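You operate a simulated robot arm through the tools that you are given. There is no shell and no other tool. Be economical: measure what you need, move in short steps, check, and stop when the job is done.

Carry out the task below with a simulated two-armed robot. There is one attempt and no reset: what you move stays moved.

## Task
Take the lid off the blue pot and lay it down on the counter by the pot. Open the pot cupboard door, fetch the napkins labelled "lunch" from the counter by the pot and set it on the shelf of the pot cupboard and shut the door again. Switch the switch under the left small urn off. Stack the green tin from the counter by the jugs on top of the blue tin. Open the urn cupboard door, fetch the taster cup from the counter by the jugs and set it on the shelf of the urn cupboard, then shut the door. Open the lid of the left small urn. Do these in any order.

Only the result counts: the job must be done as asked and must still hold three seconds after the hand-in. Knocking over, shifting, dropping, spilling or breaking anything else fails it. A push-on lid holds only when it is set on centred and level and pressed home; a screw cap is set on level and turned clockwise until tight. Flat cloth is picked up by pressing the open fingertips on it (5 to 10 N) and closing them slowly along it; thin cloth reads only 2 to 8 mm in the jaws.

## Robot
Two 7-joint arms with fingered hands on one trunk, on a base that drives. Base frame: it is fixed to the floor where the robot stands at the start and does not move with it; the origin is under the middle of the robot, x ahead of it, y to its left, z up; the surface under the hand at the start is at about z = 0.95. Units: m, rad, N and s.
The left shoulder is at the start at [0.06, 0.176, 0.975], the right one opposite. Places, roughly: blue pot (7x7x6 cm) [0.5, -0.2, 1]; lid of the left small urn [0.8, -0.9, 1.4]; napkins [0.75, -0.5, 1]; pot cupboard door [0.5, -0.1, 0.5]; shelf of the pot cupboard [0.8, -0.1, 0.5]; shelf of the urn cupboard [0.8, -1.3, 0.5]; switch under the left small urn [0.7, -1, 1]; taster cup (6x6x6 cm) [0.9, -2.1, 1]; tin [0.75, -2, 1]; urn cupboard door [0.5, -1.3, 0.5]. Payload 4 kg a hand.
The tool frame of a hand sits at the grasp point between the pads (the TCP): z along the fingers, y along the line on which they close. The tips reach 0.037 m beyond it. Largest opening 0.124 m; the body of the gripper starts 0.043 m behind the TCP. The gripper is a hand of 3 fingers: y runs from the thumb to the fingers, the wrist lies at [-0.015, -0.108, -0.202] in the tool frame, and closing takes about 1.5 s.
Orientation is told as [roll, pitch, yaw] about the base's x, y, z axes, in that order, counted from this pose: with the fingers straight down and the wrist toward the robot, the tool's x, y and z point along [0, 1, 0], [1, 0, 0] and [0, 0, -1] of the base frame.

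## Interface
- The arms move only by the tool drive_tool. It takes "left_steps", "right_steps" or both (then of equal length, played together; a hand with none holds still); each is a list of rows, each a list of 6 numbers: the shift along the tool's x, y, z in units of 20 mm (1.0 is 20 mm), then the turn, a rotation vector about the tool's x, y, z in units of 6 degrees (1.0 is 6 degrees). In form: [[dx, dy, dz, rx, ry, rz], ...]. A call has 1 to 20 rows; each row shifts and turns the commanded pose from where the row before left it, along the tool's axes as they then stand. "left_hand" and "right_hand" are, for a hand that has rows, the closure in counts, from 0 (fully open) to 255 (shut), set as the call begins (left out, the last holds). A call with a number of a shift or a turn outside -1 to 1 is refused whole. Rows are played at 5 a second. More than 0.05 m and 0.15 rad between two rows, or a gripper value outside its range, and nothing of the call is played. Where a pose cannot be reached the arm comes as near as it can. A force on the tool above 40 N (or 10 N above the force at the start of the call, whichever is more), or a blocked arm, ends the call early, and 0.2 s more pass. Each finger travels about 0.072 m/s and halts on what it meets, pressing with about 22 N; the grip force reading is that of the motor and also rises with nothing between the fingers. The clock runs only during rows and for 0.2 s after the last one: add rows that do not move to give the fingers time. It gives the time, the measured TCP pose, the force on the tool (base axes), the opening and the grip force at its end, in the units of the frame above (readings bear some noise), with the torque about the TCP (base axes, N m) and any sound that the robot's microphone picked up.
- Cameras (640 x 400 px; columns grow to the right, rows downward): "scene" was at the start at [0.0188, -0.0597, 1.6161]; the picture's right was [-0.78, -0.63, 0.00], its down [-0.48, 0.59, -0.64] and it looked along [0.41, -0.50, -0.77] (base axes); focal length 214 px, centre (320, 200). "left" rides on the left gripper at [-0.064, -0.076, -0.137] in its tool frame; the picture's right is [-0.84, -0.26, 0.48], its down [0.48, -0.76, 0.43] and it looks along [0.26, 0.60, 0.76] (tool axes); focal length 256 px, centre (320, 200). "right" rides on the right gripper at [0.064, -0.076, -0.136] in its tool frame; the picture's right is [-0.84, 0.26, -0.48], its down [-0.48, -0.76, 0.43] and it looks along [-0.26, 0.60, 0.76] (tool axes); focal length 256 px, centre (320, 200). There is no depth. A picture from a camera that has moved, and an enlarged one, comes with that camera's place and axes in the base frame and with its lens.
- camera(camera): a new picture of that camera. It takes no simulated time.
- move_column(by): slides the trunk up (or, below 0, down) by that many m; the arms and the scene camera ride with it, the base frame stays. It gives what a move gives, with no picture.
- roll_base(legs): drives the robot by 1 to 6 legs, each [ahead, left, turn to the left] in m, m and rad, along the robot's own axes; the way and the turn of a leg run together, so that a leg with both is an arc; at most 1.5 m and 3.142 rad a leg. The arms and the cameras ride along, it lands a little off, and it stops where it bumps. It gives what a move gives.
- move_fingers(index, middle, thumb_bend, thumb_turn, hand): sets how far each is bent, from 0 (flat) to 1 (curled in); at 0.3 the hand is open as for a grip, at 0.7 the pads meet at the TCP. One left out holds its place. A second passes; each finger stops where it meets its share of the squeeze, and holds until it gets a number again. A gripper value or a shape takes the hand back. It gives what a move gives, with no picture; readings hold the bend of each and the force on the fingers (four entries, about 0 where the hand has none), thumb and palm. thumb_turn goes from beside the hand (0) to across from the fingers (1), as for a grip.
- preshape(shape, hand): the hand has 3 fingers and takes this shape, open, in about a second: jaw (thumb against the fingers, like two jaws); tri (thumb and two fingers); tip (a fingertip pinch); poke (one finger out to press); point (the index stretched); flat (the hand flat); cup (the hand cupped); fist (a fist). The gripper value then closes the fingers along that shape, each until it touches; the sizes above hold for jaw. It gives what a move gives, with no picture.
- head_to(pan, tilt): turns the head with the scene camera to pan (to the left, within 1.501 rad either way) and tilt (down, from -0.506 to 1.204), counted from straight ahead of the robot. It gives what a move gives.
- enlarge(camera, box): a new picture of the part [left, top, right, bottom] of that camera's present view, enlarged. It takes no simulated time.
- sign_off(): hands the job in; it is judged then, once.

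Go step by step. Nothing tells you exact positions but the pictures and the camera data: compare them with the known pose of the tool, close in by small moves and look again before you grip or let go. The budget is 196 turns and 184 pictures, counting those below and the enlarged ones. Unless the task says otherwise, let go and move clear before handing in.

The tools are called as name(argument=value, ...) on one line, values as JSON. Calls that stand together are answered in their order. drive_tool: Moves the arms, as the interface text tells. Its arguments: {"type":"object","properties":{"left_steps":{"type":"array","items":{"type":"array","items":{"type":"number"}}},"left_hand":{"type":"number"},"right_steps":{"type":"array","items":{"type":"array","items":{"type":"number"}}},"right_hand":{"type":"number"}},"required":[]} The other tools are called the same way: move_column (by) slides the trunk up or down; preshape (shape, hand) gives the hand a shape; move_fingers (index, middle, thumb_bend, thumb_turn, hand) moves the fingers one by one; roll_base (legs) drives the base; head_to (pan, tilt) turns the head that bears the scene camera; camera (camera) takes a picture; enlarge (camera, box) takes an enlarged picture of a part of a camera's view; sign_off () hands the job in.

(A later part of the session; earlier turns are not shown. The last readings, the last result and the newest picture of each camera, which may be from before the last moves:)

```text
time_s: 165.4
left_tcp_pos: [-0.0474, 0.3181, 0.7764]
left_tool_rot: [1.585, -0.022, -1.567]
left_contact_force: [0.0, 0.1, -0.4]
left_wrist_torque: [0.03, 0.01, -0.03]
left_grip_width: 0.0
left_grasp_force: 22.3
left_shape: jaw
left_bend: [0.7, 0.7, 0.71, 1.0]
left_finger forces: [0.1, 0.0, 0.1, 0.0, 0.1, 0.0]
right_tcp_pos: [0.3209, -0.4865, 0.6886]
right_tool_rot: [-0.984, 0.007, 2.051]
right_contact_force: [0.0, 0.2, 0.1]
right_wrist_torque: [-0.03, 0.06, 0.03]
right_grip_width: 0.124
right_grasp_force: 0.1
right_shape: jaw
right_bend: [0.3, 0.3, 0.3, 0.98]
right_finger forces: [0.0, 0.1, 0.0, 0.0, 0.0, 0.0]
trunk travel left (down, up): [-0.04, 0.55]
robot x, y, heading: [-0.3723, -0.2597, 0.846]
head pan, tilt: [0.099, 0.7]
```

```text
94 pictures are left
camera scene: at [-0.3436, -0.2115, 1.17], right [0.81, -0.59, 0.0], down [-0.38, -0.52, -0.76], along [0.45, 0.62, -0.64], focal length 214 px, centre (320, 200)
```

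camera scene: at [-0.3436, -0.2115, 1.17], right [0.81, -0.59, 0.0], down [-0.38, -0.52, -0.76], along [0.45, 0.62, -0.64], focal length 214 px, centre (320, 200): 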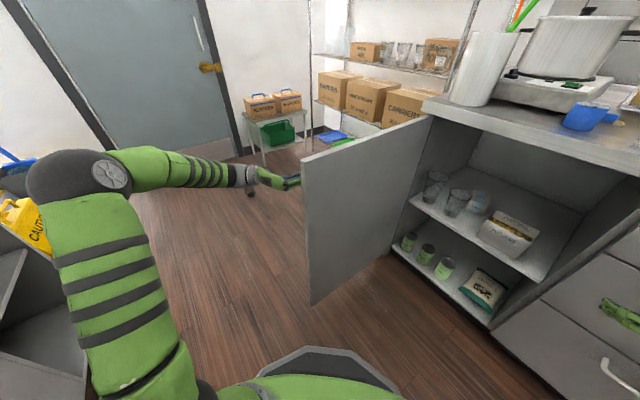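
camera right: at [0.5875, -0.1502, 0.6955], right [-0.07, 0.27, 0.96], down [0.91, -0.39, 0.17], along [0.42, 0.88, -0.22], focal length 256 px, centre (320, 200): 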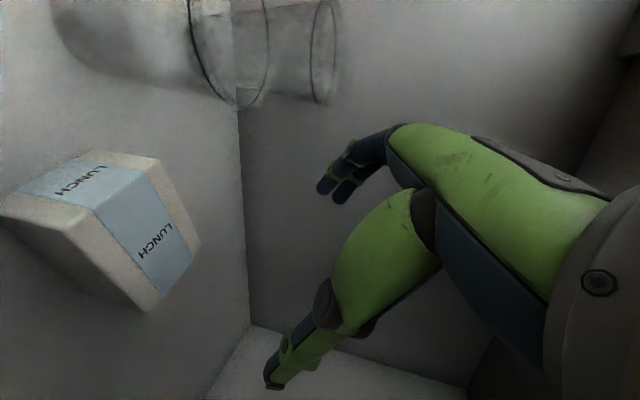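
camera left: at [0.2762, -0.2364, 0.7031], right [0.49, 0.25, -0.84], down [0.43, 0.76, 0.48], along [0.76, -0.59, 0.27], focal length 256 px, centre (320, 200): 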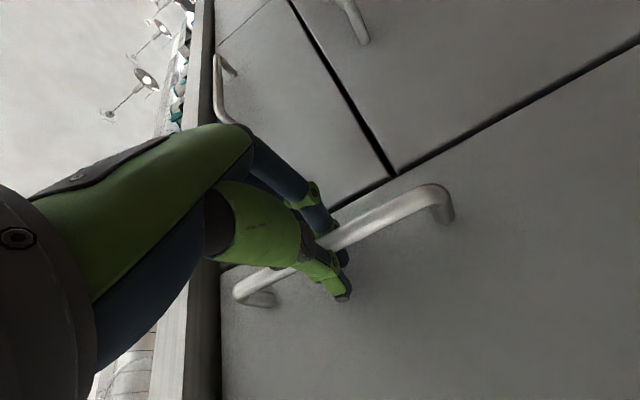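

drive_tool(left_steps=[[0, 0.8, 0.1, 0, 0, 0], [0, 0.8, 0.1, 0, 0, 0], [0, 0.8, 0.1, 0, 0, 0], [0, 0.8, 0.1, 0, 0, 0], [0, 0.8, 0.1, 0, 0, 0], [0, 0.8, 0.1, 0, 0, 0], [0, 0.8, 0.1, 0, 0, 0], [0, 0.8, 0.1, 0, 0, 0], [0, 0.8, 0.1, 0, 0, 0], [0, 0.8, 0.1, 0, 0, 0], [0, 0.8, 0.2, 0, 0, 0], [0, 0.8, 0.2, 0, 0, 0], [0, 0.8, 0.2, 0, 0, 0], [0, 0.8, 0.2, 0, 0, 0], [0, 0.8, 0.3, 0, 0, 0], [0, 0.8, 0.3, 0, 0, 0]])

camera(camera="scene")

```text
time_s: 168.8
left_tcp_pos: [0.0021, 0.0619, 0.7817]
left_tool_rot: [1.584, -0.022, -1.569]
left_contact_force: [0.0, -0.5, -0.7]
left_wrist_torque: [0.0, 0.02, 0.01]
left_grip_width: 0.0
left_grasp_force: 21.8
left_shape: jaw
left_bend: [0.7, 0.7, 0.71, 1.0]
left_finger forces: [0.0, 0.0, 0.1, 0.0, 0.1, 0.1]
right_tcp_pos: [0.3202, -0.4873, 0.6887]
right_tool_rot: [-0.983, 0.007, 2.051]
right_contact_force: [-0.1, 0.0, -0.5]
right_wrist_torque: [0.01, 0.02, 0.0]
right_grip_width: 0.1239
right_grasp_force: 0.1
right_shape: jaw
right_bend: [0.3, 0.3, 0.3, 0.98]
right_finger forces: [0.0, 0.0, 0.1, 0.0, 0.1, 0.0]
trunk travel left (down, up): [-0.04, 0.55]
robot x, y, heading: [-0.3726, -0.2581, 0.845]
head pan, tilt: [0.099, 0.7]
```

```text
93 pictures are left
camera scene: at [-0.3436, -0.2115, 1.17], right [0.81, -0.59, 0.0], down [-0.38, -0.52, -0.76], along [0.45, 0.62, -0.64], focal length 214 px, centre (320, 200)
```

scene: 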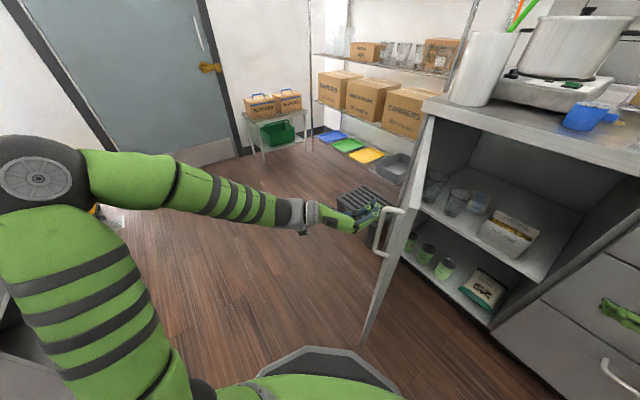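

drive_tool(left_steps=[[0, 0.8, 0.3, 0, 0, 0], [0, 0.8, 0.3, 0, 0, 0], [0, 0.8, 0.4, 0, 0, 0], [0, 0.8, 0.5, 0, 0, 0], [0, 0.8, 0.6, 0, 0, 0], [0, 0.7, 0.7, 0, 0, 0], [0, 0.7, 0.7, 0, 0, 0], [0, 0.6, 0.8, 0, 0, 0], [0, 0.6, 0.8, 0, 0, 0], [0, 0.5, 0.9, 0, 0, 0]])

camera(camera="scene")

```text
time_s: 171.0
left_tcp_pos: [0.1225, -0.0811, 0.786]
left_tool_rot: [1.583, -0.019, -1.566]
left_contact_force: [-0.4, -1.0, 0.2]
left_wrist_torque: [-0.01, 0.01, 0.02]
left_grip_width: 0.0
left_grasp_force: 22.0
left_shape: jaw
left_bend: [0.7, 0.7, 0.71, 1.0]
left_finger forces: [0.0, 0.0, 0.1, 0.0, 0.1, 0.0]
right_tcp_pos: [0.3206, -0.4867, 0.6886]
right_tool_rot: [-0.983, 0.008, 2.052]
right_contact_force: [0.3, -0.2, -0.3]
right_wrist_torque: [-0.01, 0.03, -0.02]
right_grip_width: 0.124
right_grasp_force: 0.1
right_shape: jaw
right_bend: [0.3, 0.3, 0.3, 0.98]
right_finger forces: [0.0, 0.1, 0.0, 0.1, 0.0, 0.1]
trunk travel left (down, up): [-0.04, 0.55]
robot x, y, heading: [-0.374, -0.2578, 0.846]
head pan, tilt: [0.099, 0.7]
```

```text
92 pictures are left
camera scene: at [-0.3437, -0.2116, 1.17], right [0.81, -0.59, 0.0], down [-0.38, -0.52, -0.76], along [0.45, 0.62, -0.64], focal length 214 px, centre (320, 200)
```

scene: 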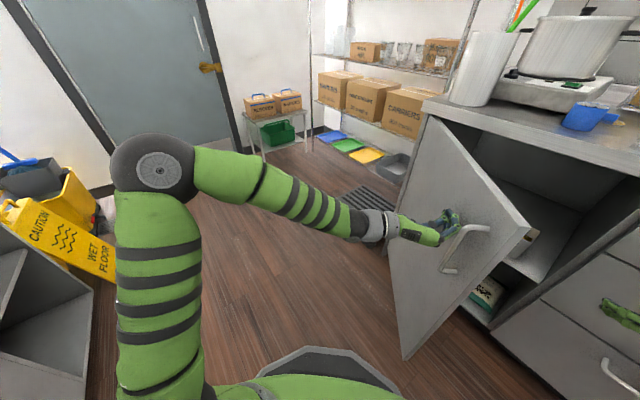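

drive_tool(left_steps=[[0, 0.5, 0.8, 0, 0, 0], [0, 0.5, 0.8, 0, 0, 0], [0, 0.4, 0.8, 0, 0, 0], [0, 0.4, 0.8, 0, 0, 0], [0, 0.3, 0.8, 0, 0, 0], [0, 0.3, 0.8, 0, 0, 0], [0, 0.2, 0.8, 0, 0, 0], [0, 0.2, 0.8, 0, 0, 0], [0, 0.1, 0.8, 0, 0, 0], [0, 0.1, 0.8, 0, 0, 0], [0, 0, 0.8, 0, 0, 0], [0, 0, 0.6, 0, 0, 0]])

camera(camera="scene")

```text
time_s: 173.6
left_tcp_pos: [0.3119, -0.1394, 0.7894]
left_tool_rot: [1.584, -0.019, -1.566]
left_contact_force: [0.3, -0.1, -0.3]
left_wrist_torque: [-0.02, -0.06, -0.03]
left_grip_width: 0.0
left_grasp_force: 22.0
left_shape: jaw
left_bend: [0.7, 0.7, 0.71, 1.0]
left_finger forces: [0.0, 0.0, 0.0, 0.0, 0.0, 0.1]
right_tcp_pos: [0.3213, -0.4884, 0.6888]
right_tool_rot: [-0.983, 0.006, 2.051]
right_contact_force: [0.8, -0.3, 0.4]
right_wrist_torque: [0.02, -0.02, -0.03]
right_grip_width: 0.1237
right_grasp_force: 0.1
right_shape: jaw
right_bend: [0.3, 0.3, 0.3, 0.98]
right_finger forces: [0.0, 0.0, 0.0, 0.1, 0.0, 0.0]
trunk travel left (down, up): [-0.04, 0.55]
robot x, y, heading: [-0.3753, -0.2595, 0.848]
head pan, tilt: [0.099, 0.7]
```

```text
91 pictures are left
camera scene: at [-0.3436, -0.2116, 1.17], right [0.81, -0.59, 0.0], down [-0.38, -0.52, -0.76], along [0.45, 0.62, -0.64], focal length 214 px, centre (320, 200)
```

scene: 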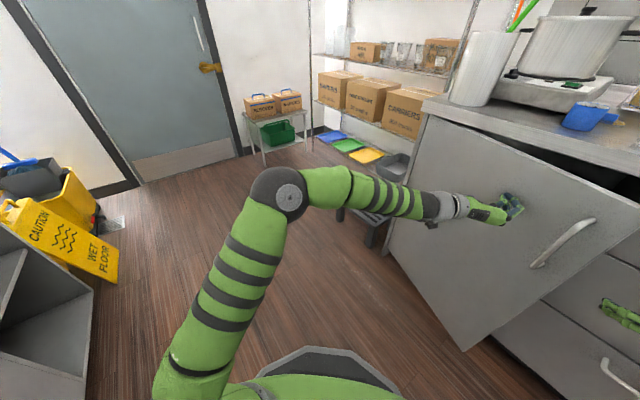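

drive_tool(left_steps=[[0, 0, 0.8, 0, 0, 0], [0, 0, 0.8, 0, 0, 0], [0, 0, 0.8, 0, 0, 0], [0, 0, 0.6, 0, 0, 0], [0, 0, 0.5, 0, 0, 0], [0, 0, 0.5, 0, 0, 0], [0, 0, 0.5, 0, 0, 0], [0, 0, 0.5, 0, 0, 0]])

head_to(pan=-0.6, tilt=0.7)

camera(camera="scene")

```text
time_s: 175.4
left_tcp_pos: [0.4119, -0.1382, 0.7908]
left_tool_rot: [1.582, -0.019, -1.567]
left_contact_force: [0.3, 0.3, -0.4]
left_wrist_torque: [-0.01, -0.01, 0.0]
left_grip_width: 0.0
left_grasp_force: 22.1
left_shape: jaw
left_bend: [0.7, 0.7, 0.71, 1.0]
left_finger forces: [0.0, 0.0, 0.0, 0.0, 0.0, 0.1]
right_tcp_pos: [0.3206, -0.4875, 0.6879]
right_tool_rot: [-0.985, 0.008, 2.052]
right_contact_force: [0.2, -1.1, 0.5]
right_wrist_torque: [-0.04, -0.04, 0.07]
right_grip_width: 0.1238
right_grasp_force: 0.1
right_shape: jaw
right_bend: [0.3, 0.3, 0.3, 0.98]
right_finger forces: [0.0, 0.0, 0.0, 0.0, 0.0, 0.0]
trunk travel left (down, up): [-0.04, 0.55]
robot x, y, heading: [-0.3737, -0.2582, 0.842]
head pan, tilt: [0.099, 0.7]
```

```text
time_s: 176.4
left_tcp_pos: [0.4109, -0.1385, 0.7902]
left_tool_rot: [1.582, -0.02, -1.567]
left_contact_force: [0.5, 0.6, 0.0]
left_wrist_torque: [0.02, 0.01, 0.04]
left_grip_width: 0.0001
left_grasp_force: 21.7
left_shape: jaw
left_bend: [0.7, 0.7, 0.71, 1.0]
left_finger forces: [0.0, 0.1, 0.0, 0.2, 0.1, 0.1]
right_tcp_pos: [0.3215, -0.4884, 0.6887]
right_tool_rot: [-0.983, 0.005, 2.05]
right_contact_force: [0.0, -0.6, 0.7]
right_wrist_torque: [0.05, 0.02, 0.01]
right_grip_width: 0.1241
right_grasp_force: 0.1
right_shape: jaw
right_bend: [0.3, 0.3, 0.3, 0.98]
right_finger forces: [0.0, 0.1, 0.0, 0.1, 0.0, 0.0]
trunk travel left (down, up): [-0.04, 0.55]
robot x, y, heading: [-0.3776, -0.261, 0.839]
head pan, tilt: [-0.6, 0.7]
```

```text
90 pictures are left
camera scene: at [-0.3108, -0.2598, 1.17], right [0.24, -0.97, 0.0], down [-0.62, -0.16, -0.76], along [0.74, 0.19, -0.64], focal length 214 px, centre (320, 200)
```

scene: 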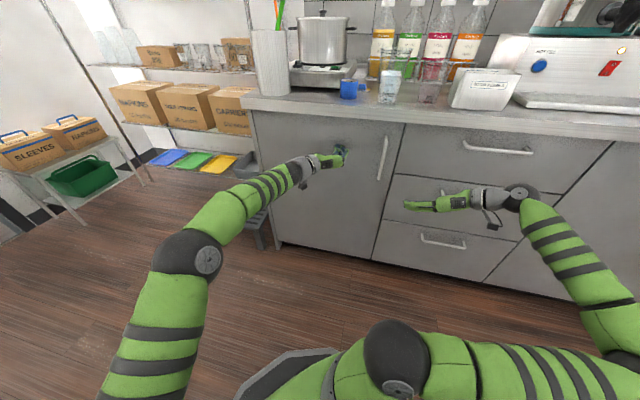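

The door looks closed. I'll press a bit more until contact to be sure.

drive_tool(left_steps=[[0, 0, 0.3, 0, 0, 0], [0, 0, 0.3, 0, 0, 0], [0, 0, 0.3, 0, 0, 0], [0, 0, 0.3, 0, 0, 0], [0, 0, 0.3, 0, 0, 0], [0, 0, 0.3, 0, 0, 0], [0, 0, 0.3, 0, 0, 0]])

enlarge(camera="scene", box=[230, 80, 430, 280])

```text
time_s: 177.3
left_tcp_pos: [0.4282, -0.1405, 0.7897]
left_tool_rot: [1.582, -0.021, -1.575]
left_contact_force: [-25.2, 2.2, -0.8]
left_wrist_torque: [-0.05, 0.03, 0.16]
left_grip_width: 0.0
left_grasp_force: 22.7
left_shape: jaw
left_bend: [0.7, 0.7, 0.7, 1.0]
left_finger forces: [0.0, 0.0, 0.0, 0.1, 0.0, 0.0]
right_tcp_pos: [0.3207, -0.4866, 0.6902]
right_tool_rot: [-0.986, 0.008, 2.051]
right_contact_force: [0.9, -0.1, -0.4]
right_wrist_torque: [0.0, 0.0, 0.01]
right_grip_width: 0.1239
right_grasp_force: 0.1
right_shape: jaw
right_bend: [0.3, 0.3, 0.3, 0.98]
right_finger forces: [0.0, 0.0, 0.0, 0.1, 0.0, 0.0]
trunk travel left (down, up): [-0.04, 0.55]
robot x, y, heading: [-0.3747, -0.2591, 0.85]
head pan, tilt: [-0.6, 0.7]
stopped in row 4 (left hand): the force on the tool passed its limit at 60 N (the readings are from after the stop); the commanded pose is now the measured one
```

```text
2.00 times, centred on (330, 180) of scene
camera zoom: at [-0.3133, -0.2596, 1.1702], right [0.24, -0.97, 0.0], down [-0.62, -0.16, -0.77], along [0.74, 0.19, -0.64], focal length 429 px, centre (300, 240)
```

zoom: 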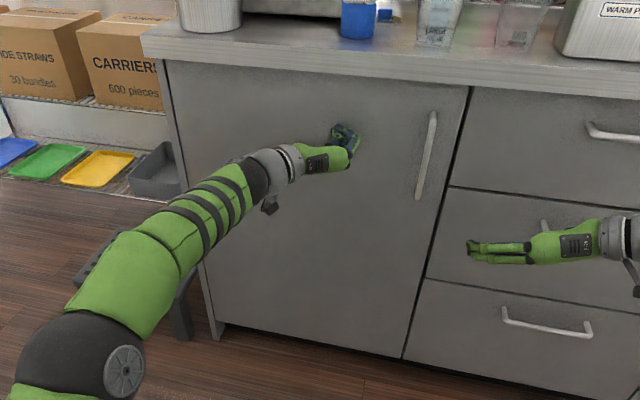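

Pot cupboard is shut. Now I back off, square up the base and drive right toward the urns, raising the trunk.

roll_base(legs=[[-0.12, 0.135, 0], [0, 0, -0.848], [0, -0.6, 0]])

move_column(by=0.46)

head_to(pan=-0.6, tilt=0.55)

camera(camera="scene")

```text
time_s: 184.1
left_tcp_pos: [0.0591, -1.3883, 0.7894]
left_tool_rot: [1.58, -0.021, -2.429]
left_contact_force: [1.0, 0.3, -0.8]
left_wrist_torque: [0.01, 0.0, -0.01]
left_grip_width: 0.0
left_grasp_force: 21.5
left_shape: jaw
left_bend: [0.7, 0.7, 0.71, 1.0]
left_finger forces: [0.1, 0.1, 0.1, 0.0, 0.1, 0.0]
right_tcp_pos: [-0.2752, -1.5345, 0.6891]
right_tool_rot: [-0.985, 0.007, 1.196]
right_contact_force: [-0.1, -0.3, 1.1]
right_wrist_torque: [-0.01, 0.03, -0.03]
right_grip_width: 0.1238
right_grasp_force: 0.1
right_shape: jaw
right_bend: [0.3, 0.3, 0.3, 0.98]
right_finger forces: [0.0, 0.0, 0.1, 0.0, 0.0, 0.0]
trunk travel left (down, up): [-0.04, 0.55]
robot x, y, heading: [-0.5563, -0.8606, -0.012]
head pan, tilt: [-0.6, 0.7]
```

```text
refused: 0.46 is not a number from -0.4 to 0.4
```

```text
time_s: 184.8
left_tcp_pos: [0.0574, -1.3883, 0.7876]
left_tool_rot: [1.578, -0.022, -2.428]
left_contact_force: [-0.2, -0.3, -1.0]
left_wrist_torque: [0.03, 0.0, 0.01]
left_grip_width: 0.0002
left_grasp_force: 22.0
left_shape: jaw
left_bend: [0.7, 0.7, 0.71, 1.0]
left_finger forces: [0.0, 0.0, 0.0, 0.0, 0.0, 0.0]
right_tcp_pos: [-0.275, -1.534, 0.6881]
right_tool_rot: [-0.983, 0.007, 1.197]
right_contact_force: [0.0, -0.7, -0.1]
right_wrist_torque: [0.0, -0.04, -0.02]
right_grip_width: 0.124
right_grasp_force: 0.1
right_shape: jaw
right_bend: [0.3, 0.3, 0.3, 0.98]
right_finger forces: [0.1, 0.0, 0.1, 0.0, 0.1, 0.0]
trunk travel left (down, up): [-0.04, 0.55]
robot x, y, heading: [-0.5598, -0.8624, -0.005]
head pan, tilt: [-0.6, 0.55]
```

```text
88 pictures are left
camera scene: at [-0.5151, -0.9105, 1.1831], right [-0.57, -0.82, 0.0], down [-0.43, 0.3, -0.85], along [0.7, -0.49, -0.52], focal length 214 px, centre (320, 200)
```

scene: 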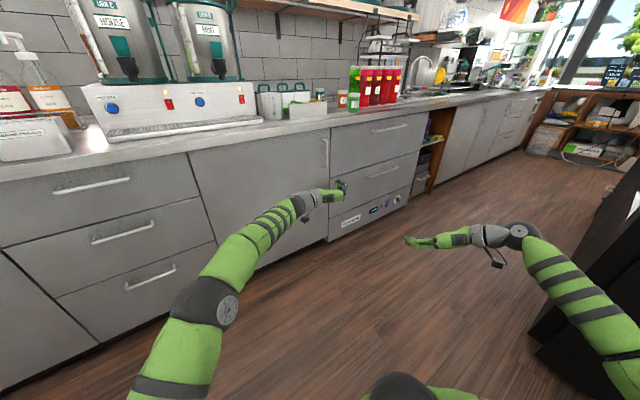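

move_column(by=0.4)

drive_tool(left_steps=[[0, -0.5, 0, 0.92, 0, 0], [0, -0.5, 0, 0.92, 0, 0], [0, -0.5, 0, 0.92, 0, 0], [0, -0.5, 0, 0.92, 0, 0], [0, -0.5, 0, 0.92, 0, 0], [0, -0.8, 0, 0.92, 0, 0], [0, -0.8, 0, 0.92, 0, 0], [0, -1, 0, 0.92, 0, 0], [0, -1, 0, 0.92, 0, 0], [0, -1, 0, 0, 0, 0], [0, -1, 0, 0, 0, 0], [0, -1, 0, 0, 0, 0], [0, -1, 0, 0, 0, 0], [0, -1, 0, 0, 0, 0], [0, -1, 0, 0, 0, 0], [0, -1, 0, 0, 0, 0]], right_steps=[[0, 0, 0, -0.74, 0, -0.49], [0, 0, 0, -0.74, 0, -0.49], [0, 0, 0, -0.74, 0, -0.49], [0, 0, 0, -0.74, 0, -0.49], [0, 0, 0, 0, 0, 0], [0, 0, 0, 0, 0, 0], [0, 0, 0, 0, 0, 0], [0, 0, 0, 0, 0, 0], [0, 0, 0, 0, 0, 0], [0, 0, 0, 0, 0, 0], [0, 0, 0, 0, 0, 0], [0, 0, 0, 0, 0, 0], [0, 0, 0, 0, 0, 0], [0, 0, 0, 0, 0, 0], [0, 0, 0, 0, 0, 0], [0, 0, 0, 0, 0, 0]])

roll_base(legs=[[0.2, -0.3, 0]])

head_to(pan=0.1, tilt=0.35)

camera(camera="scene")

```text
time_s: 188.6
left_tcp_pos: [0.0591, -1.3883, 1.1879]
left_tool_rot: [1.58, -0.02, -2.428]
left_contact_force: [-0.9, -0.4, 0.2]
left_wrist_torque: [-0.02, 0.0, -0.02]
left_grip_width: 0.0
left_grasp_force: 21.4
left_shape: jaw
left_bend: [0.7, 0.7, 0.71, 1.0]
left_finger forces: [0.0, 0.1, 0.0, 0.0, 0.0, 0.0]
right_tcp_pos: [-0.2754, -1.5346, 1.0889]
right_tool_rot: [-0.983, 0.008, 1.195]
right_contact_force: [0.4, -0.6, 0.0]
right_wrist_torque: [0.02, 0.01, -0.01]
right_grip_width: 0.1238
right_grasp_force: 0.1
right_shape: jaw
right_bend: [0.3, 0.3, 0.3, 0.98]
right_finger forces: [0.0, 0.0, 0.0, 0.1, 0.0, 0.1]
trunk travel left (down, up): [-0.44, 0.15]
robot x, y, heading: [-0.555, -0.8604, -0.011]
head pan, tilt: [-0.6, 0.55]
```

```text
time_s: 192.0
left_tcp_pos: [0.1029, -1.1396, 1.1826]
left_tool_rot: [1.561, -0.021, -1.561]
left_contact_force: [-0.7, 0.1, -0.3]
left_wrist_torque: [0.04, 0.03, -0.02]
left_grip_width: 0.0002
left_grasp_force: 21.9
left_shape: jaw
left_bend: [0.7, 0.7, 0.71, 1.0]
left_finger forces: [0.0, 0.0, 0.0, 0.1, 0.0, 0.0]
right_tcp_pos: [-0.2751, -1.5346, 1.0883]
right_tool_rot: [-0.983, 0.006, 1.567]
right_contact_force: [-0.3, -0.1, 0.2]
right_wrist_torque: [-0.02, 0.02, 0.01]
right_grip_width: 0.1238
right_grasp_force: 0.0
right_shape: jaw
right_bend: [0.3, 0.3, 0.3, 0.98]
right_finger forces: [0.0, 0.0, 0.0, 0.0, 0.1, 0.0]
trunk travel left (down, up): [-0.44, 0.15]
robot x, y, heading: [-0.5609, -0.8585, -0.009]
head pan, tilt: [-0.6, 0.55]
```

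```text
time_s: 194.3
left_tcp_pos: [0.3032, -1.4384, 1.1824]
left_tool_rot: [1.562, -0.018, -1.558]
left_contact_force: [-0.2, -0.1, -0.5]
left_wrist_torque: [0.0, -0.01, -0.02]
left_grip_width: 0.0001
left_grasp_force: 22.0
left_shape: jaw
left_bend: [0.7, 0.7, 0.71, 1.0]
left_finger forces: [0.0, 0.0, 0.1, 0.1, 0.1, 0.0]
right_tcp_pos: [-0.0734, -1.8337, 1.088]
right_tool_rot: [-0.982, 0.005, 1.569]
right_contact_force: [0.6, -0.5, 0.5]
right_wrist_torque: [0.01, -0.02, 0.02]
right_grip_width: 0.1235
right_grasp_force: 0.0
right_shape: jaw
right_bend: [0.3, 0.3, 0.3, 0.98]
right_finger forces: [0.1, 0.0, 0.1, 0.1, 0.0, 0.1]
trunk travel left (down, up): [-0.44, 0.15]
robot x, y, heading: [-0.361, -1.1592, -0.009]
head pan, tilt: [-0.6, 0.55]
```

```text
time_s: 195.4
left_tcp_pos: [0.3027, -1.4377, 1.1825]
left_tool_rot: [1.561, -0.018, -1.559]
left_contact_force: [0.2, -0.5, -0.4]
left_wrist_torque: [0.01, 0.0, 0.01]
left_grip_width: 0.0002
left_grasp_force: 22.0
left_shape: jaw
left_bend: [0.7, 0.7, 0.71, 1.0]
left_finger forces: [0.1, 0.0, 0.0, 0.1, 0.1, 0.0]
right_tcp_pos: [-0.0737, -1.8334, 1.0883]
right_tool_rot: [-0.983, 0.007, 1.57]
right_contact_force: [-0.6, 0.3, -0.4]
right_wrist_torque: [0.06, 0.0, -0.02]
right_grip_width: 0.1239
right_grasp_force: 0.0
right_shape: jaw
right_bend: [0.3, 0.3, 0.3, 0.98]
right_finger forces: [0.0, 0.1, 0.0, 0.0, 0.0, 0.0]
trunk travel left (down, up): [-0.44, 0.15]
robot x, y, heading: [-0.3576, -1.1587, -0.007]
head pan, tilt: [0.099, 0.351]
```

```text
87 pictures are left
camera scene: at [-0.2962, -1.1507, 1.6014], right [0.09, -1.0, 0.0], down [-0.34, -0.03, -0.94], along [0.94, 0.09, -0.34], focal length 214 px, centre (320, 200)
```

scene: 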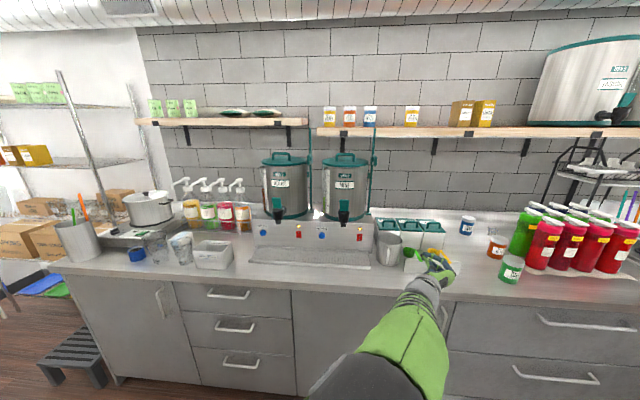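

enlarge(camera="scene", box=[240, 130, 390, 270])

enlarge(camera="scene", box=[360, 190, 640, 300])

```text
2.86 times, centred on (315, 200) of scene
camera zoom: at [-0.2962, -1.1507, 1.6014], right [0.09, -1.0, 0.0], down [-0.34, -0.03, -0.94], along [0.94, 0.09, -0.34], focal length 613 px, centre (334, 200)
```

zoom: 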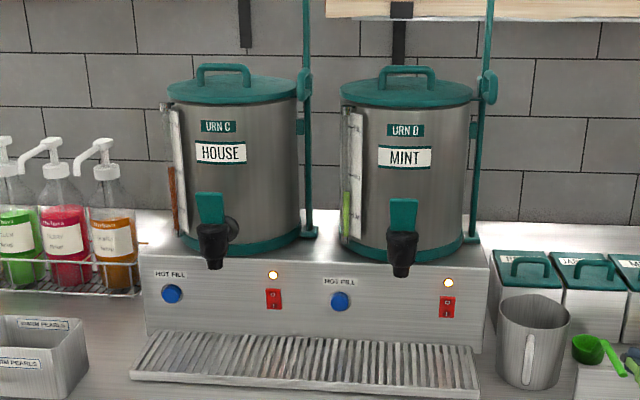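

```text
2.29 times, centred on (500, 245) of scene
camera zoom: at [-0.2962, -1.1507, 1.6014], right [0.09, -1.0, 0.0], down [-0.34, -0.03, -0.94], along [0.94, 0.09, -0.34], focal length 490 px, centre (-91, 97)
```

zoom: 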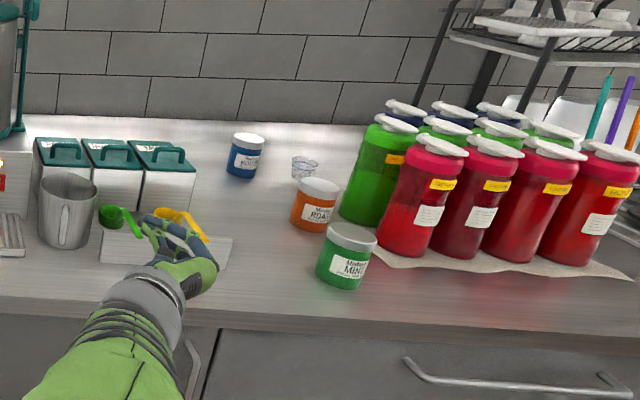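

Overview: green tin ≈(0.53,-1.90) in front, orange behind it, blue ≈(0.94,-1.93), clear taster cup ≈(0.94,-2.09). I'll move left hand aside and drive to the tins.

drive_tool(left_steps=[[0.3, -1, 0, 0, 0, 0], [0.3, -1, 0, 0, 0, 0], [0.3, -1, 0, 0, 0, 0], [0.3, -1, 0, 0, 0, 0], [0.3, -1, 0, 0, 0, 0], [0.3, -1, 0, 0, 0, 0], [0.3, -1, 0, 0, 0, 0], [0.3, -1, 0, 0, 0, 0], [0.3, -1, 0, 0, 0, 0], [0.3, -1, 0, 0, 0, 0], [0.3, -1, -0.5, 0, 0, 0], [0.3, -1, -0.5, 0, 0, 0], [0.3, -1, -0.5, 0, 0, 0], [0.3, -1, -0.5, 0, 0, 0], [0.3, -1, -0.5, 0, 0, 0], [0.3, -1, -0.5, 0, 0, 0], [0.3, -1, -0.5, 0, 0, 0], [0.3, -1, -0.5, 0, 0, 0], [0.3, -1, -0.5, 0, 0, 0], [0.3, -1, -0.5, 0, 0, 0]])

roll_base(legs=[[0, -0.54, 0], [0.4, 0, 0]])

head_to(pan=-0.25, tilt=0.75)

camera(camera="scene")

```text
time_s: 199.6
left_tcp_pos: [0.1982, -1.0361, 1.2983]
left_tool_rot: [1.56, -0.02, -1.558]
left_contact_force: [-1.1, 0.7, -0.3]
left_wrist_torque: [0.01, -0.02, 0.01]
left_grip_width: 0.0
left_grasp_force: 22.0
left_shape: jaw
left_bend: [0.7, 0.7, 0.71, 1.0]
left_finger forces: [0.0, 0.0, 0.0, 0.1, 0.0, 0.0]
right_tcp_pos: [-0.0744, -1.8329, 1.0906]
right_tool_rot: [-0.983, 0.007, 1.569]
right_contact_force: [0.7, 0.1, 1.1]
right_wrist_torque: [0.0, -0.02, 0.02]
right_grip_width: 0.124
right_grasp_force: 0.1
right_shape: jaw
right_bend: [0.3, 0.3, 0.3, 0.98]
right_finger forces: [0.0, 0.1, 0.0, 0.0, 0.1, 0.0]
trunk travel left (down, up): [-0.44, 0.15]
robot x, y, heading: [-0.3578, -1.1563, -0.006]
head pan, tilt: [0.099, 0.351]
```

```text
time_s: 204.8
left_tcp_pos: [0.5935, -1.5693, 1.2962]
left_tool_rot: [1.561, -0.018, -1.552]
left_contact_force: [-0.5, -0.1, 0.1]
left_wrist_torque: [0.02, 0.02, -0.01]
left_grip_width: 0.0
left_grasp_force: 21.9
left_shape: jaw
left_bend: [0.7, 0.7, 0.71, 1.0]
left_finger forces: [0.0, 0.1, 0.0, 0.0, 0.0, 0.1]
right_tcp_pos: [0.3249, -2.3677, 1.0883]
right_tool_rot: [-0.981, 0.008, 1.576]
right_contact_force: [-0.6, 0.2, -0.1]
right_wrist_torque: [0.05, 0.01, -0.02]
right_grip_width: 0.1238
right_grasp_force: 0.1
right_shape: jaw
right_bend: [0.3, 0.3, 0.3, 0.98]
right_finger forces: [0.1, 0.1, 0.0, 0.1, 0.0, 0.0]
trunk travel left (down, up): [-0.44, 0.15]
robot x, y, heading: [0.0371, -1.6953, 0.001]
head pan, tilt: [0.099, 0.351]
```

```text
time_s: 205.7
left_tcp_pos: [0.5941, -1.5689, 1.2968]
left_tool_rot: [1.558, -0.018, -1.552]
left_contact_force: [-0.1, -0.2, 0.2]
left_wrist_torque: [0.01, 0.02, -0.01]
left_grip_width: 0.0
left_grasp_force: 21.8
left_shape: jaw
left_bend: [0.7, 0.7, 0.71, 1.0]
left_finger forces: [0.1, 0.0, 0.0, 0.1, 0.1, 0.1]
right_tcp_pos: [0.3258, -2.3663, 1.0886]
right_tool_rot: [-0.983, 0.006, 1.577]
right_contact_force: [-0.5, -0.6, -0.2]
right_wrist_torque: [0.0, 0.0, -0.01]
right_grip_width: 0.1239
right_grasp_force: 0.0
right_shape: jaw
right_bend: [0.3, 0.3, 0.3, 0.98]
right_finger forces: [0.0, 0.0, 0.0, 0.0, 0.0, 0.0]
trunk travel left (down, up): [-0.44, 0.15]
robot x, y, heading: [0.0338, -1.6919, 0.003]
head pan, tilt: [-0.25, 0.75]
```

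```text
84 pictures are left
camera scene: at [0.087, -1.7152, 1.5659], right [-0.25, -0.97, 0.0], down [-0.66, 0.17, -0.73], along [0.71, -0.18, -0.68], focal length 214 px, centre (320, 200)
```

scene: 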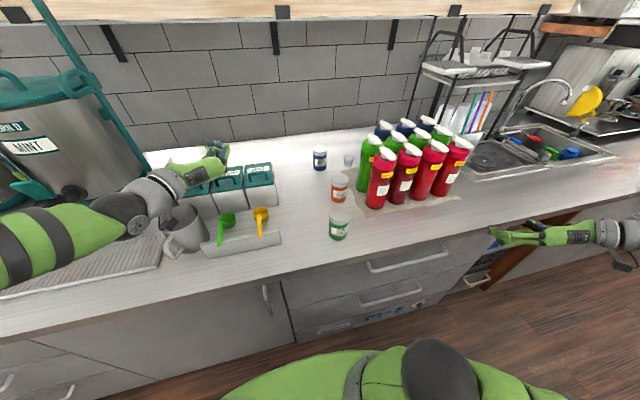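

enlarge(camera="scene", box=[290, 135, 410, 255])

```text
3.33 times, centred on (350, 195) of scene
camera zoom: at [0.087, -1.7152, 1.5659], right [-0.25, -0.97, 0.0], down [-0.66, 0.17, -0.73], along [0.71, -0.18, -0.68], focal length 715 px, centre (220, 217)
```

zoom: 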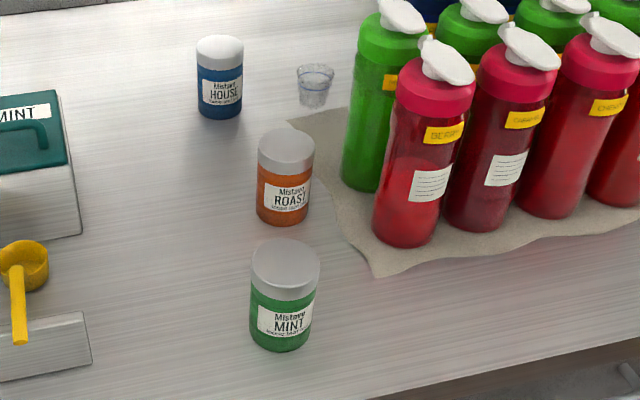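

roll_base(legs=[[-0.12, 0.1, 0]])

drive_tool(right_steps=[[-0.43, 0.974, 0.455, 0, 0, 0], [-0.43, 0.974, 0.455, 0, 0, 0], [-0.43, 0.974, 0.455, 0, 0, 0], [-0.43, 0.974, 0.455, 0, 0, 0], [-0.43, 0.974, 0.455, 0, 0, 0], [-0.43, 0.974, 0.455, 0, 0, 0], [-0.43, 0.974, 0.455, 0, 0, 0], [-0.43, 0.974, 0.455, 0, 0, 0], [-0.43, 0.974, 0.455, 0, 0, 0], [-0.43, 0.974, 0.455, 0, 0, 0], [-0.43, 0.974, 0.455, 0, 0, 0], [-0.43, 0.974, 0.455, 0, 0, 0], [-0.43, 0.974, 0.455, 0, 0, 0], [-0.43, 0.974, 0.455, 0, 0, 0], [-0.43, 0.974, 0.455, 0, 0, 0], [-0.43, 0.974, 0.455, 0, 0, 0], [-0.43, 0.974, 0.455, 0, 0, 0], [-0.43, 0.974, 0.455, 0, 0, 0], [-0.43, 0.974, 0.455, 0, 0, 0]])

camera(camera="right")

camera(camera="scene")

```text
time_s: 207.0
left_tcp_pos: [0.4745, -1.4678, 1.2974]
left_tool_rot: [1.561, -0.02, -1.552]
left_contact_force: [-0.4, -0.4, 0.7]
left_wrist_torque: [0.0, -0.04, 0.0]
left_grip_width: 0.0
left_grasp_force: 22.6
left_shape: jaw
left_bend: [0.7, 0.7, 0.71, 1.0]
left_finger forces: [0.0, 0.1, 0.0, 0.0, 0.0, 0.1]
right_tcp_pos: [0.2084, -2.267, 1.09]
right_tool_rot: [-0.982, 0.008, 1.577]
right_contact_force: [0.0, -0.4, -0.5]
right_wrist_torque: [-0.01, 0.01, 0.0]
right_grip_width: 0.124
right_grasp_force: 0.1
right_shape: jaw
right_bend: [0.3, 0.3, 0.3, 0.98]
right_finger forces: [0.0, 0.0, 0.0, 0.0, 0.0, 0.1]
trunk travel left (down, up): [-0.44, 0.15]
robot x, y, heading: [-0.0822, -1.5956, 0.004]
head pan, tilt: [-0.25, 0.75]
```

```text
time_s: 211.0
left_tcp_pos: [0.4752, -1.4684, 1.2958]
left_tool_rot: [1.559, -0.017, -1.551]
left_contact_force: [-0.4, 0.0, 0.3]
left_wrist_torque: [-0.02, 0.0, -0.02]
left_grip_width: 0.0002
left_grasp_force: 22.0
left_shape: jaw
left_bend: [0.7, 0.7, 0.71, 1.0]
left_finger forces: [0.0, 0.0, 0.0, 0.1, 0.1, 0.0]
right_tcp_pos: [0.4409, -1.8951, 1.1253]
right_tool_rot: [-0.983, 0.007, 1.578]
right_contact_force: [0.5, 0.5, 0.1]
right_wrist_torque: [0.0, -0.01, -0.02]
right_grip_width: 0.1237
right_grasp_force: 0.0
right_shape: jaw
right_bend: [0.3, 0.3, 0.3, 0.98]
right_finger forces: [0.1, 0.0, 0.1, 0.0, 0.0, 0.1]
trunk travel left (down, up): [-0.44, 0.15]
robot x, y, heading: [-0.0838, -1.5968, -0.0]
head pan, tilt: [-0.25, 0.75]
```

```text
82 pictures are left
camera right: at [0.2912, -1.9718, 1.1475], right [0.06, 0.26, 0.96], down [0.63, -0.76, 0.17], along [0.77, 0.6, -0.21], focal length 256 px, centre (320, 200)
```

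right: 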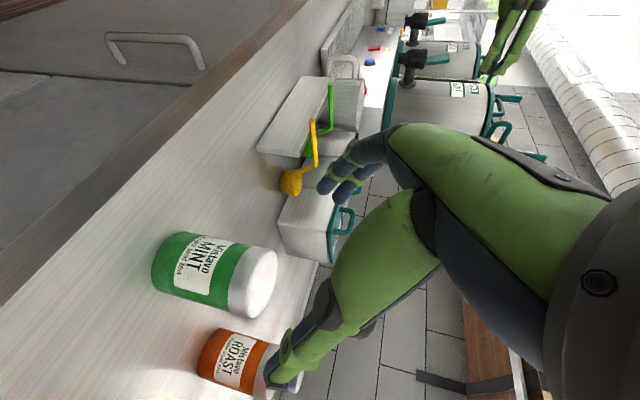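

```text
81 pictures are left
camera scene: at [-0.0311, -1.6152, 1.5658], right [-0.25, -0.97, 0.0], down [-0.66, 0.17, -0.73], along [0.71, -0.18, -0.68], focal length 214 px, centre (320, 200)
```

scene: 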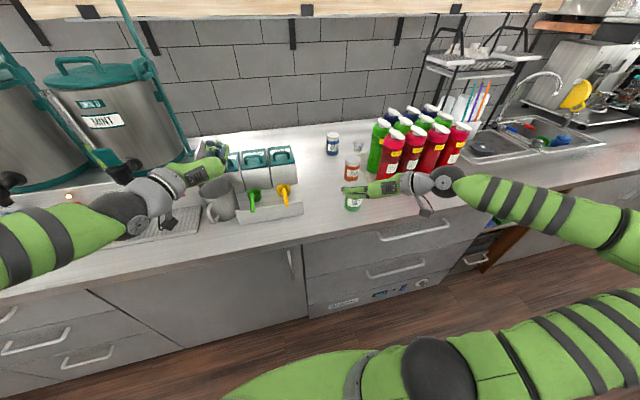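

drive_tool(right_steps=[[0.315, -0.03, 0.905, 0, 0, 0], [0.315, -0.03, 0.905, 0, 0, 0], [0.315, -0.03, 0.905, 0, 0, 0], [0.315, -0.03, 0.905, 0, 0, 0], [0.315, -0.03, 0.905, 0, 0, 0], [0.315, -0.03, 0.905, 0, 0, 0], [0.315, -0.03, 0.905, 0, 0, 0]])

camera(camera="right")

```text
time_s: 212.6
left_tcp_pos: [0.4751, -1.4696, 1.2968]
left_tool_rot: [1.56, -0.019, -1.551]
left_contact_force: [0.1, 0.5, 0.1]
left_wrist_torque: [-0.01, 0.01, 0.0]
left_grip_width: 0.0002
left_grasp_force: 22.1
left_shape: jaw
left_bend: [0.7, 0.7, 0.71, 1.0]
left_finger forces: [0.0, 0.0, 0.0, 0.1, 0.1, 0.0]
right_tcp_pos: [0.5218, -1.9001, 1.0182]
right_tool_rot: [-0.984, 0.006, 1.577]
right_contact_force: [0.4, -0.7, 0.8]
right_wrist_torque: [0.0, 0.0, -0.01]
right_grip_width: 0.1237
right_grasp_force: 0.1
right_shape: jaw
right_bend: [0.3, 0.3, 0.3, 0.98]
right_finger forces: [0.1, 0.0, 0.1, 0.0, 0.0, 0.0]
trunk travel left (down, up): [-0.44, 0.15]
robot x, y, heading: [-0.0794, -1.5956, 0.003]
head pan, tilt: [-0.25, 0.75]
```

```text
80 pictures are left
camera right: at [0.3723, -1.9759, 1.0403], right [0.06, 0.26, 0.96], down [0.63, -0.76, 0.17], along [0.77, 0.6, -0.21], focal length 256 px, centre (320, 200)
```

right: 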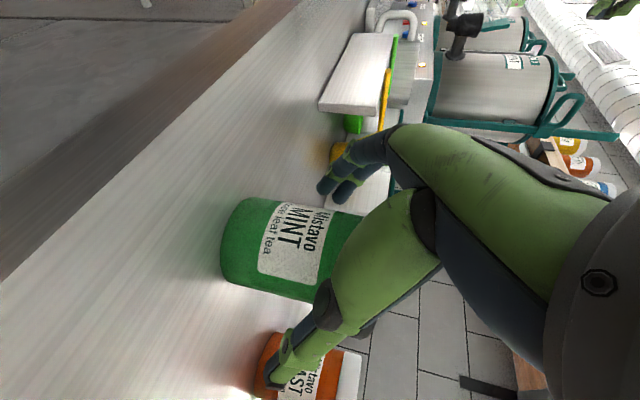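

drive_tool(right_steps=[[0, 0, 0, 0, 0, 0], [0, 0, 0, 0, 0, 0], [0, 0, 0, 0, 0, 0], [0, 0, 0, 0, 0, 0], [0, 0, 0, 0, 0, 0], [0, 0, 0, 0, 0, 0], [0, 0, 0, 0, 0, 0]], right_hand=230)

drive_tool(right_steps=[[-0.2, 0, -0.14, 0, 0, 0], [-0.4, 0, -0.28, 0, 0, 0], [-0.8, 0, -0.555, 0, 0, 0], [-0.8, 0, -0.555, 0, 0, 0]])

camera(camera="right")

```text
time_s: 214.2
left_tcp_pos: [0.4744, -1.4694, 1.2955]
left_tool_rot: [1.56, -0.02, -1.551]
left_contact_force: [-0.3, -0.2, 0.2]
left_wrist_torque: [0.01, 0.0, 0.01]
left_grip_width: 0.0
left_grasp_force: 22.0
left_shape: jaw
left_bend: [0.7, 0.7, 0.71, 1.0]
left_finger forces: [0.0, 0.0, 0.0, 0.0, 0.0, 0.0]
right_tcp_pos: [0.5202, -1.8995, 1.0197]
right_tool_rot: [-0.984, 0.009, 1.576]
right_contact_force: [-0.6, -1.5, 2.8]
right_wrist_torque: [0.06, -0.02, 0.0]
right_grip_width: 0.0803
right_grasp_force: 21.9
right_shape: jaw
right_bend: [0.39, 0.45, 0.5, 0.99]
right_finger forces: [12.4, 8.1, 0.1, 0.0, 21.9, 0.0]
trunk travel left (down, up): [-0.44, 0.15]
robot x, y, heading: [-0.0841, -1.593, 0.001]
head pan, tilt: [-0.25, 0.75]
```

```text
time_s: 215.2
left_tcp_pos: [0.4755, -1.468, 1.2968]
left_tool_rot: [1.559, -0.019, -1.551]
left_contact_force: [0.7, 0.4, 0.7]
left_wrist_torque: [0.03, -0.02, 0.02]
left_grip_width: 0.0
left_grasp_force: 21.7
left_shape: jaw
left_bend: [0.7, 0.7, 0.71, 1.0]
left_finger forces: [0.1, 0.0, 0.0, 0.1, 0.1, 0.1]
right_tcp_pos: [0.521, -1.8995, 1.0734]
right_tool_rot: [-0.984, 0.007, 1.574]
right_contact_force: [0.5, 0.7, -1.3]
right_wrist_torque: [0.01, 0.0, 0.01]
right_grip_width: 0.0804
right_grasp_force: 22.3
right_shape: jaw
right_bend: [0.39, 0.45, 0.5, 0.99]
right_finger forces: [12.6, 8.5, 0.0, 0.1, 21.6, 0.1]
trunk travel left (down, up): [-0.44, 0.15]
robot x, y, heading: [-0.0844, -1.5963, 0.002]
head pan, tilt: [-0.25, 0.75]
```

```text
79 pictures are left
camera right: at [0.3716, -1.9763, 1.0943], right [0.06, 0.26, 0.96], down [0.63, -0.76, 0.17], along [0.77, 0.6, -0.21], focal length 256 px, centre (320, 200)
```

right: 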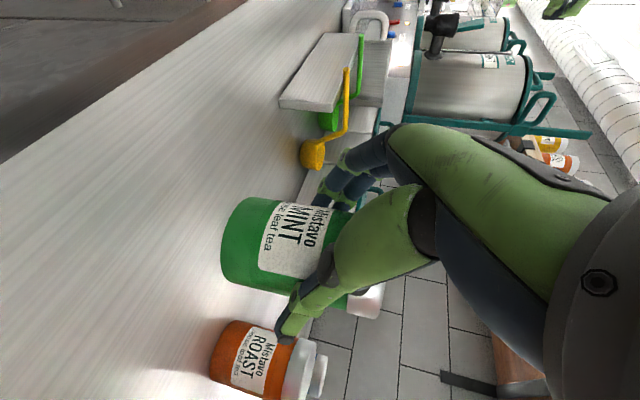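

The green tin is gripped level. I'll lift, step the base forward and yaw the hand 30° right so the wrist stays clear of the jugs, then bring it above the blue tin.

drive_tool(right_steps=[[-0.832, 0, -0.555, 0, 0, 0], [-0.832, 0, -0.555, 0, 0, 0], [-0.832, 0, -0.555, 0, 0, 0], [-0.832, 0, -0.555, 0, 0, 0], [-0.832, 0, -0.555, 0, 0, 0], [0, 0, 0, 0.832, 0, 0.555], [0, 0, 0, 0.832, 0, 0.555], [0, 0, 0, 0.832, 0, 0.555], [0, 0, 0, 0.832, 0, 0.555], [0, 0, 0, 0.832, 0, 0.555]])

roll_base(legs=[[0.1, 0, 0]])

drive_tool(right_steps=[[-0.63, 0.52, 0.94, 0, 0, 0], [-0.63, 0.52, 0.94, 0, 0, 0], [-0.63, 0.52, 0.94, 0, 0, 0], [-0.63, 0.52, 0.94, 0, 0, 0], [-0.63, 0.52, 0.94, 0, 0, 0], [-0.63, 0.52, 0.94, 0, 0, 0], [-0.63, 0.52, 0.94, 0, 0, 0], [-0.63, 0.52, 0.94, 0, 0, 0], [-0.63, 0.52, 0.94, 0, 0, 0], [-0.63, 0.52, 0.94, 0, 0, 0]])

enlarge(camera="scene", box=[290, 80, 450, 220])

camera(camera="right")

```text
time_s: 217.6
left_tcp_pos: [0.4756, -1.4702, 1.2969]
left_tool_rot: [1.56, -0.02, -1.55]
left_contact_force: [0.2, -0.3, -0.8]
left_wrist_torque: [-0.02, -0.03, 0.04]
left_grip_width: 0.0
left_grasp_force: 22.0
left_shape: jaw
left_bend: [0.7, 0.7, 0.71, 1.0]
left_finger forces: [0.0, 0.0, 0.1, 0.0, 0.1, 0.1]
right_tcp_pos: [0.5199, -1.8455, 1.1932]
right_tool_rot: [-1.02, -0.01, 1.185]
right_contact_force: [-0.5, -0.2, -1.3]
right_wrist_torque: [-0.01, 0.05, 0.02]
right_grip_width: 0.0799
right_grasp_force: 22.0
right_shape: jaw
right_bend: [0.4, 0.45, 0.5, 0.99]
right_finger forces: [13.1, 8.9, 0.1, 0.0, 22.6, 0.0]
right hand out of reach, approached as far as the arm can: row 10
trunk travel left (down, up): [-0.44, 0.15]
robot x, y, heading: [-0.0817, -1.5953, -0.002]
head pan, tilt: [-0.25, 0.75]
stopped in row 10 (right hand): the arm was blocked; the commanded pose is now the measured one
```

```text
time_s: 218.8
left_tcp_pos: [0.5762, -1.4692, 1.2962]
left_tool_rot: [1.559, -0.019, -1.552]
left_contact_force: [1.3, -1.1, 0.3]
left_wrist_torque: [-0.04, -0.02, 0.01]
left_grip_width: 0.0001
left_grasp_force: 21.8
left_shape: jaw
left_bend: [0.7, 0.7, 0.71, 1.0]
left_finger forces: [0.0, 0.1, 0.0, 0.0, 0.0, 0.0]
right_tcp_pos: [0.6212, -1.846, 1.1937]
right_tool_rot: [-1.02, -0.01, 1.184]
right_contact_force: [1.0, -0.6, -1.5]
right_wrist_torque: [0.0, 0.0, -0.04]
right_grip_width: 0.0802
right_grasp_force: 22.1
right_shape: jaw
right_bend: [0.4, 0.45, 0.5, 0.99]
right_finger forces: [13.1, 8.9, 0.0, 0.0, 22.4, 0.1]
trunk travel left (down, up): [-0.44, 0.15]
robot x, y, heading: [0.018, -1.5939, 0.003]
head pan, tilt: [-0.25, 0.75]
```

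```text
time_s: 221.0
left_tcp_pos: [0.5758, -1.4699, 1.2959]
left_tool_rot: [1.561, -0.02, -1.552]
left_contact_force: [-0.6, 0.4, -0.5]
left_wrist_torque: [0.03, 0.0, -0.01]
left_grip_width: 0.0002
left_grasp_force: 22.2
left_shape: jaw
left_bend: [0.7, 0.7, 0.71, 1.0]
left_finger forces: [0.0, 0.0, 0.0, 0.0, 0.0, 0.0]
right_tcp_pos: [0.8691, -1.8358, 1.2048]
right_tool_rot: [-1.021, -0.01, 1.183]
right_contact_force: [-0.6, 0.4, -2.5]
right_wrist_torque: [0.0, 0.04, 0.04]
right_grip_width: 0.08
right_grasp_force: 22.3
right_shape: jaw
right_bend: [0.4, 0.45, 0.5, 0.99]
right_finger forces: [12.9, 8.8, 0.1, 0.1, 22.1, 0.0]
trunk travel left (down, up): [-0.44, 0.15]
robot x, y, heading: [0.0175, -1.5905, -0.003]
head pan, tilt: [-0.25, 0.75]
```

```text
2.86 times, centred on (370, 150) of scene
camera zoom: at [0.0694, -1.6154, 1.5658], right [-0.25, -0.97, 0.0], down [-0.66, 0.17, -0.73], along [0.71, -0.18, -0.68], focal length 613 px, centre (177, 343)
```

zoom: 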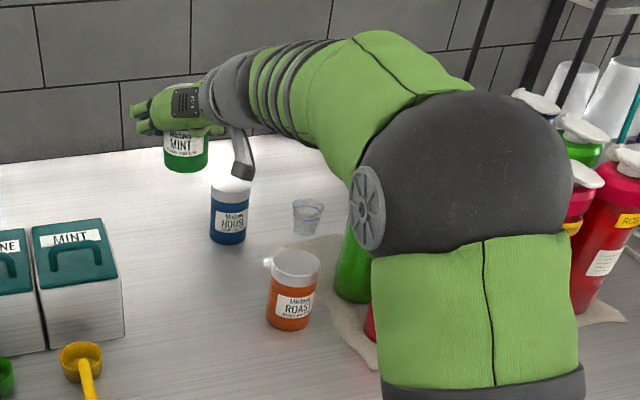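

```text
77 pictures are left
camera right: at [0.7015, -1.8485, 1.2194], right [0.12, 0.22, 0.97], down [0.29, -0.94, 0.18], along [0.95, 0.26, -0.17], focal length 256 px, centre (320, 200)
```

right: 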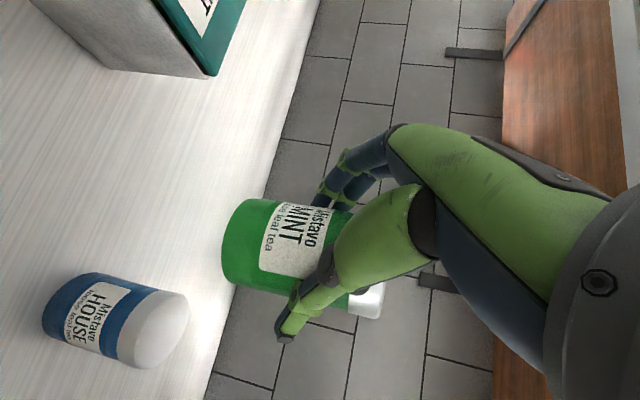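

drive_tool(right_steps=[[0, 0, 0, 0, 0.36, 0], [-0.19, -0.5, 0.96, 0, 0, 0], [-0.19, -0.5, 0.96, 0, 0, 0], [-0.19, -0.5, 0.96, 0, 0, 0], [-0.19, -0.5, 0.96, 0, 0, 0], [-0.19, -0.5, 0.96, 0, 0, 0], [-0.19, -0.5, 0.96, 0, 0, 0]])

enlarge(camera="scene", box=[310, 80, 410, 180])

camera(camera="right")

```text
time_s: 222.6
left_tcp_pos: [0.5762, -1.4689, 1.2965]
left_tool_rot: [1.561, -0.021, -1.552]
left_contact_force: [0.5, -0.2, 0.2]
left_wrist_torque: [0.05, -0.02, 0.0]
left_grip_width: 0.0
left_grasp_force: 22.6
left_shape: jaw
left_bend: [0.7, 0.7, 0.71, 1.0]
left_finger forces: [0.1, 0.0, 0.0, 0.1, 0.0, 0.0]
right_tcp_pos: [0.9471, -1.9327, 1.1586]
right_tool_rot: [-0.982, -0.012, 1.181]
right_contact_force: [0.6, -0.3, -1.9]
right_wrist_torque: [0.02, 0.04, 0.03]
right_grip_width: 0.0801
right_grasp_force: 21.7
right_shape: jaw
right_bend: [0.4, 0.45, 0.5, 0.99]
right_finger forces: [12.7, 8.9, 0.0, 0.0, 22.0, 0.0]
trunk travel left (down, up): [-0.44, 0.15]
robot x, y, heading: [0.0131, -1.5934, 0.004]
head pan, tilt: [-0.25, 0.75]
```

```text
4.00 times, centred on (360, 130) of scene
camera zoom: at [0.0693, -1.616, 1.5658], right [-0.25, -0.97, 0.0], down [-0.66, 0.17, -0.73], along [0.71, -0.18, -0.68], focal length 858 px, centre (160, 480)
```

zoom: 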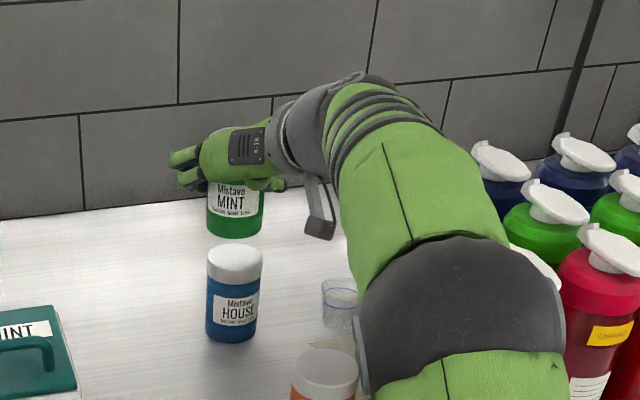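

```text
75 pictures are left
camera right: at [0.7795, -1.946, 1.1787], right [0.15, 0.2, 0.97], down [0.29, -0.94, 0.15], along [0.94, 0.26, -0.2], focal length 256 px, centre (320, 200)
```

right: 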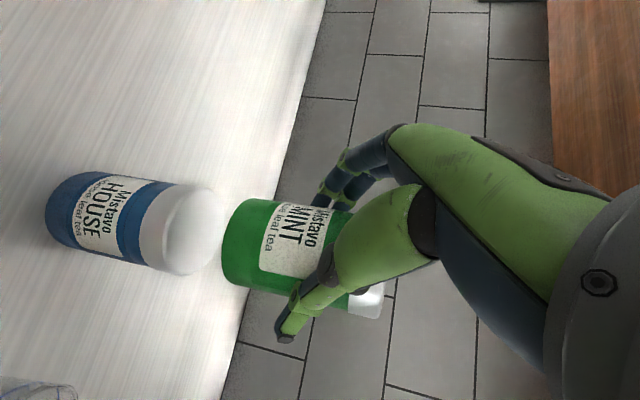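

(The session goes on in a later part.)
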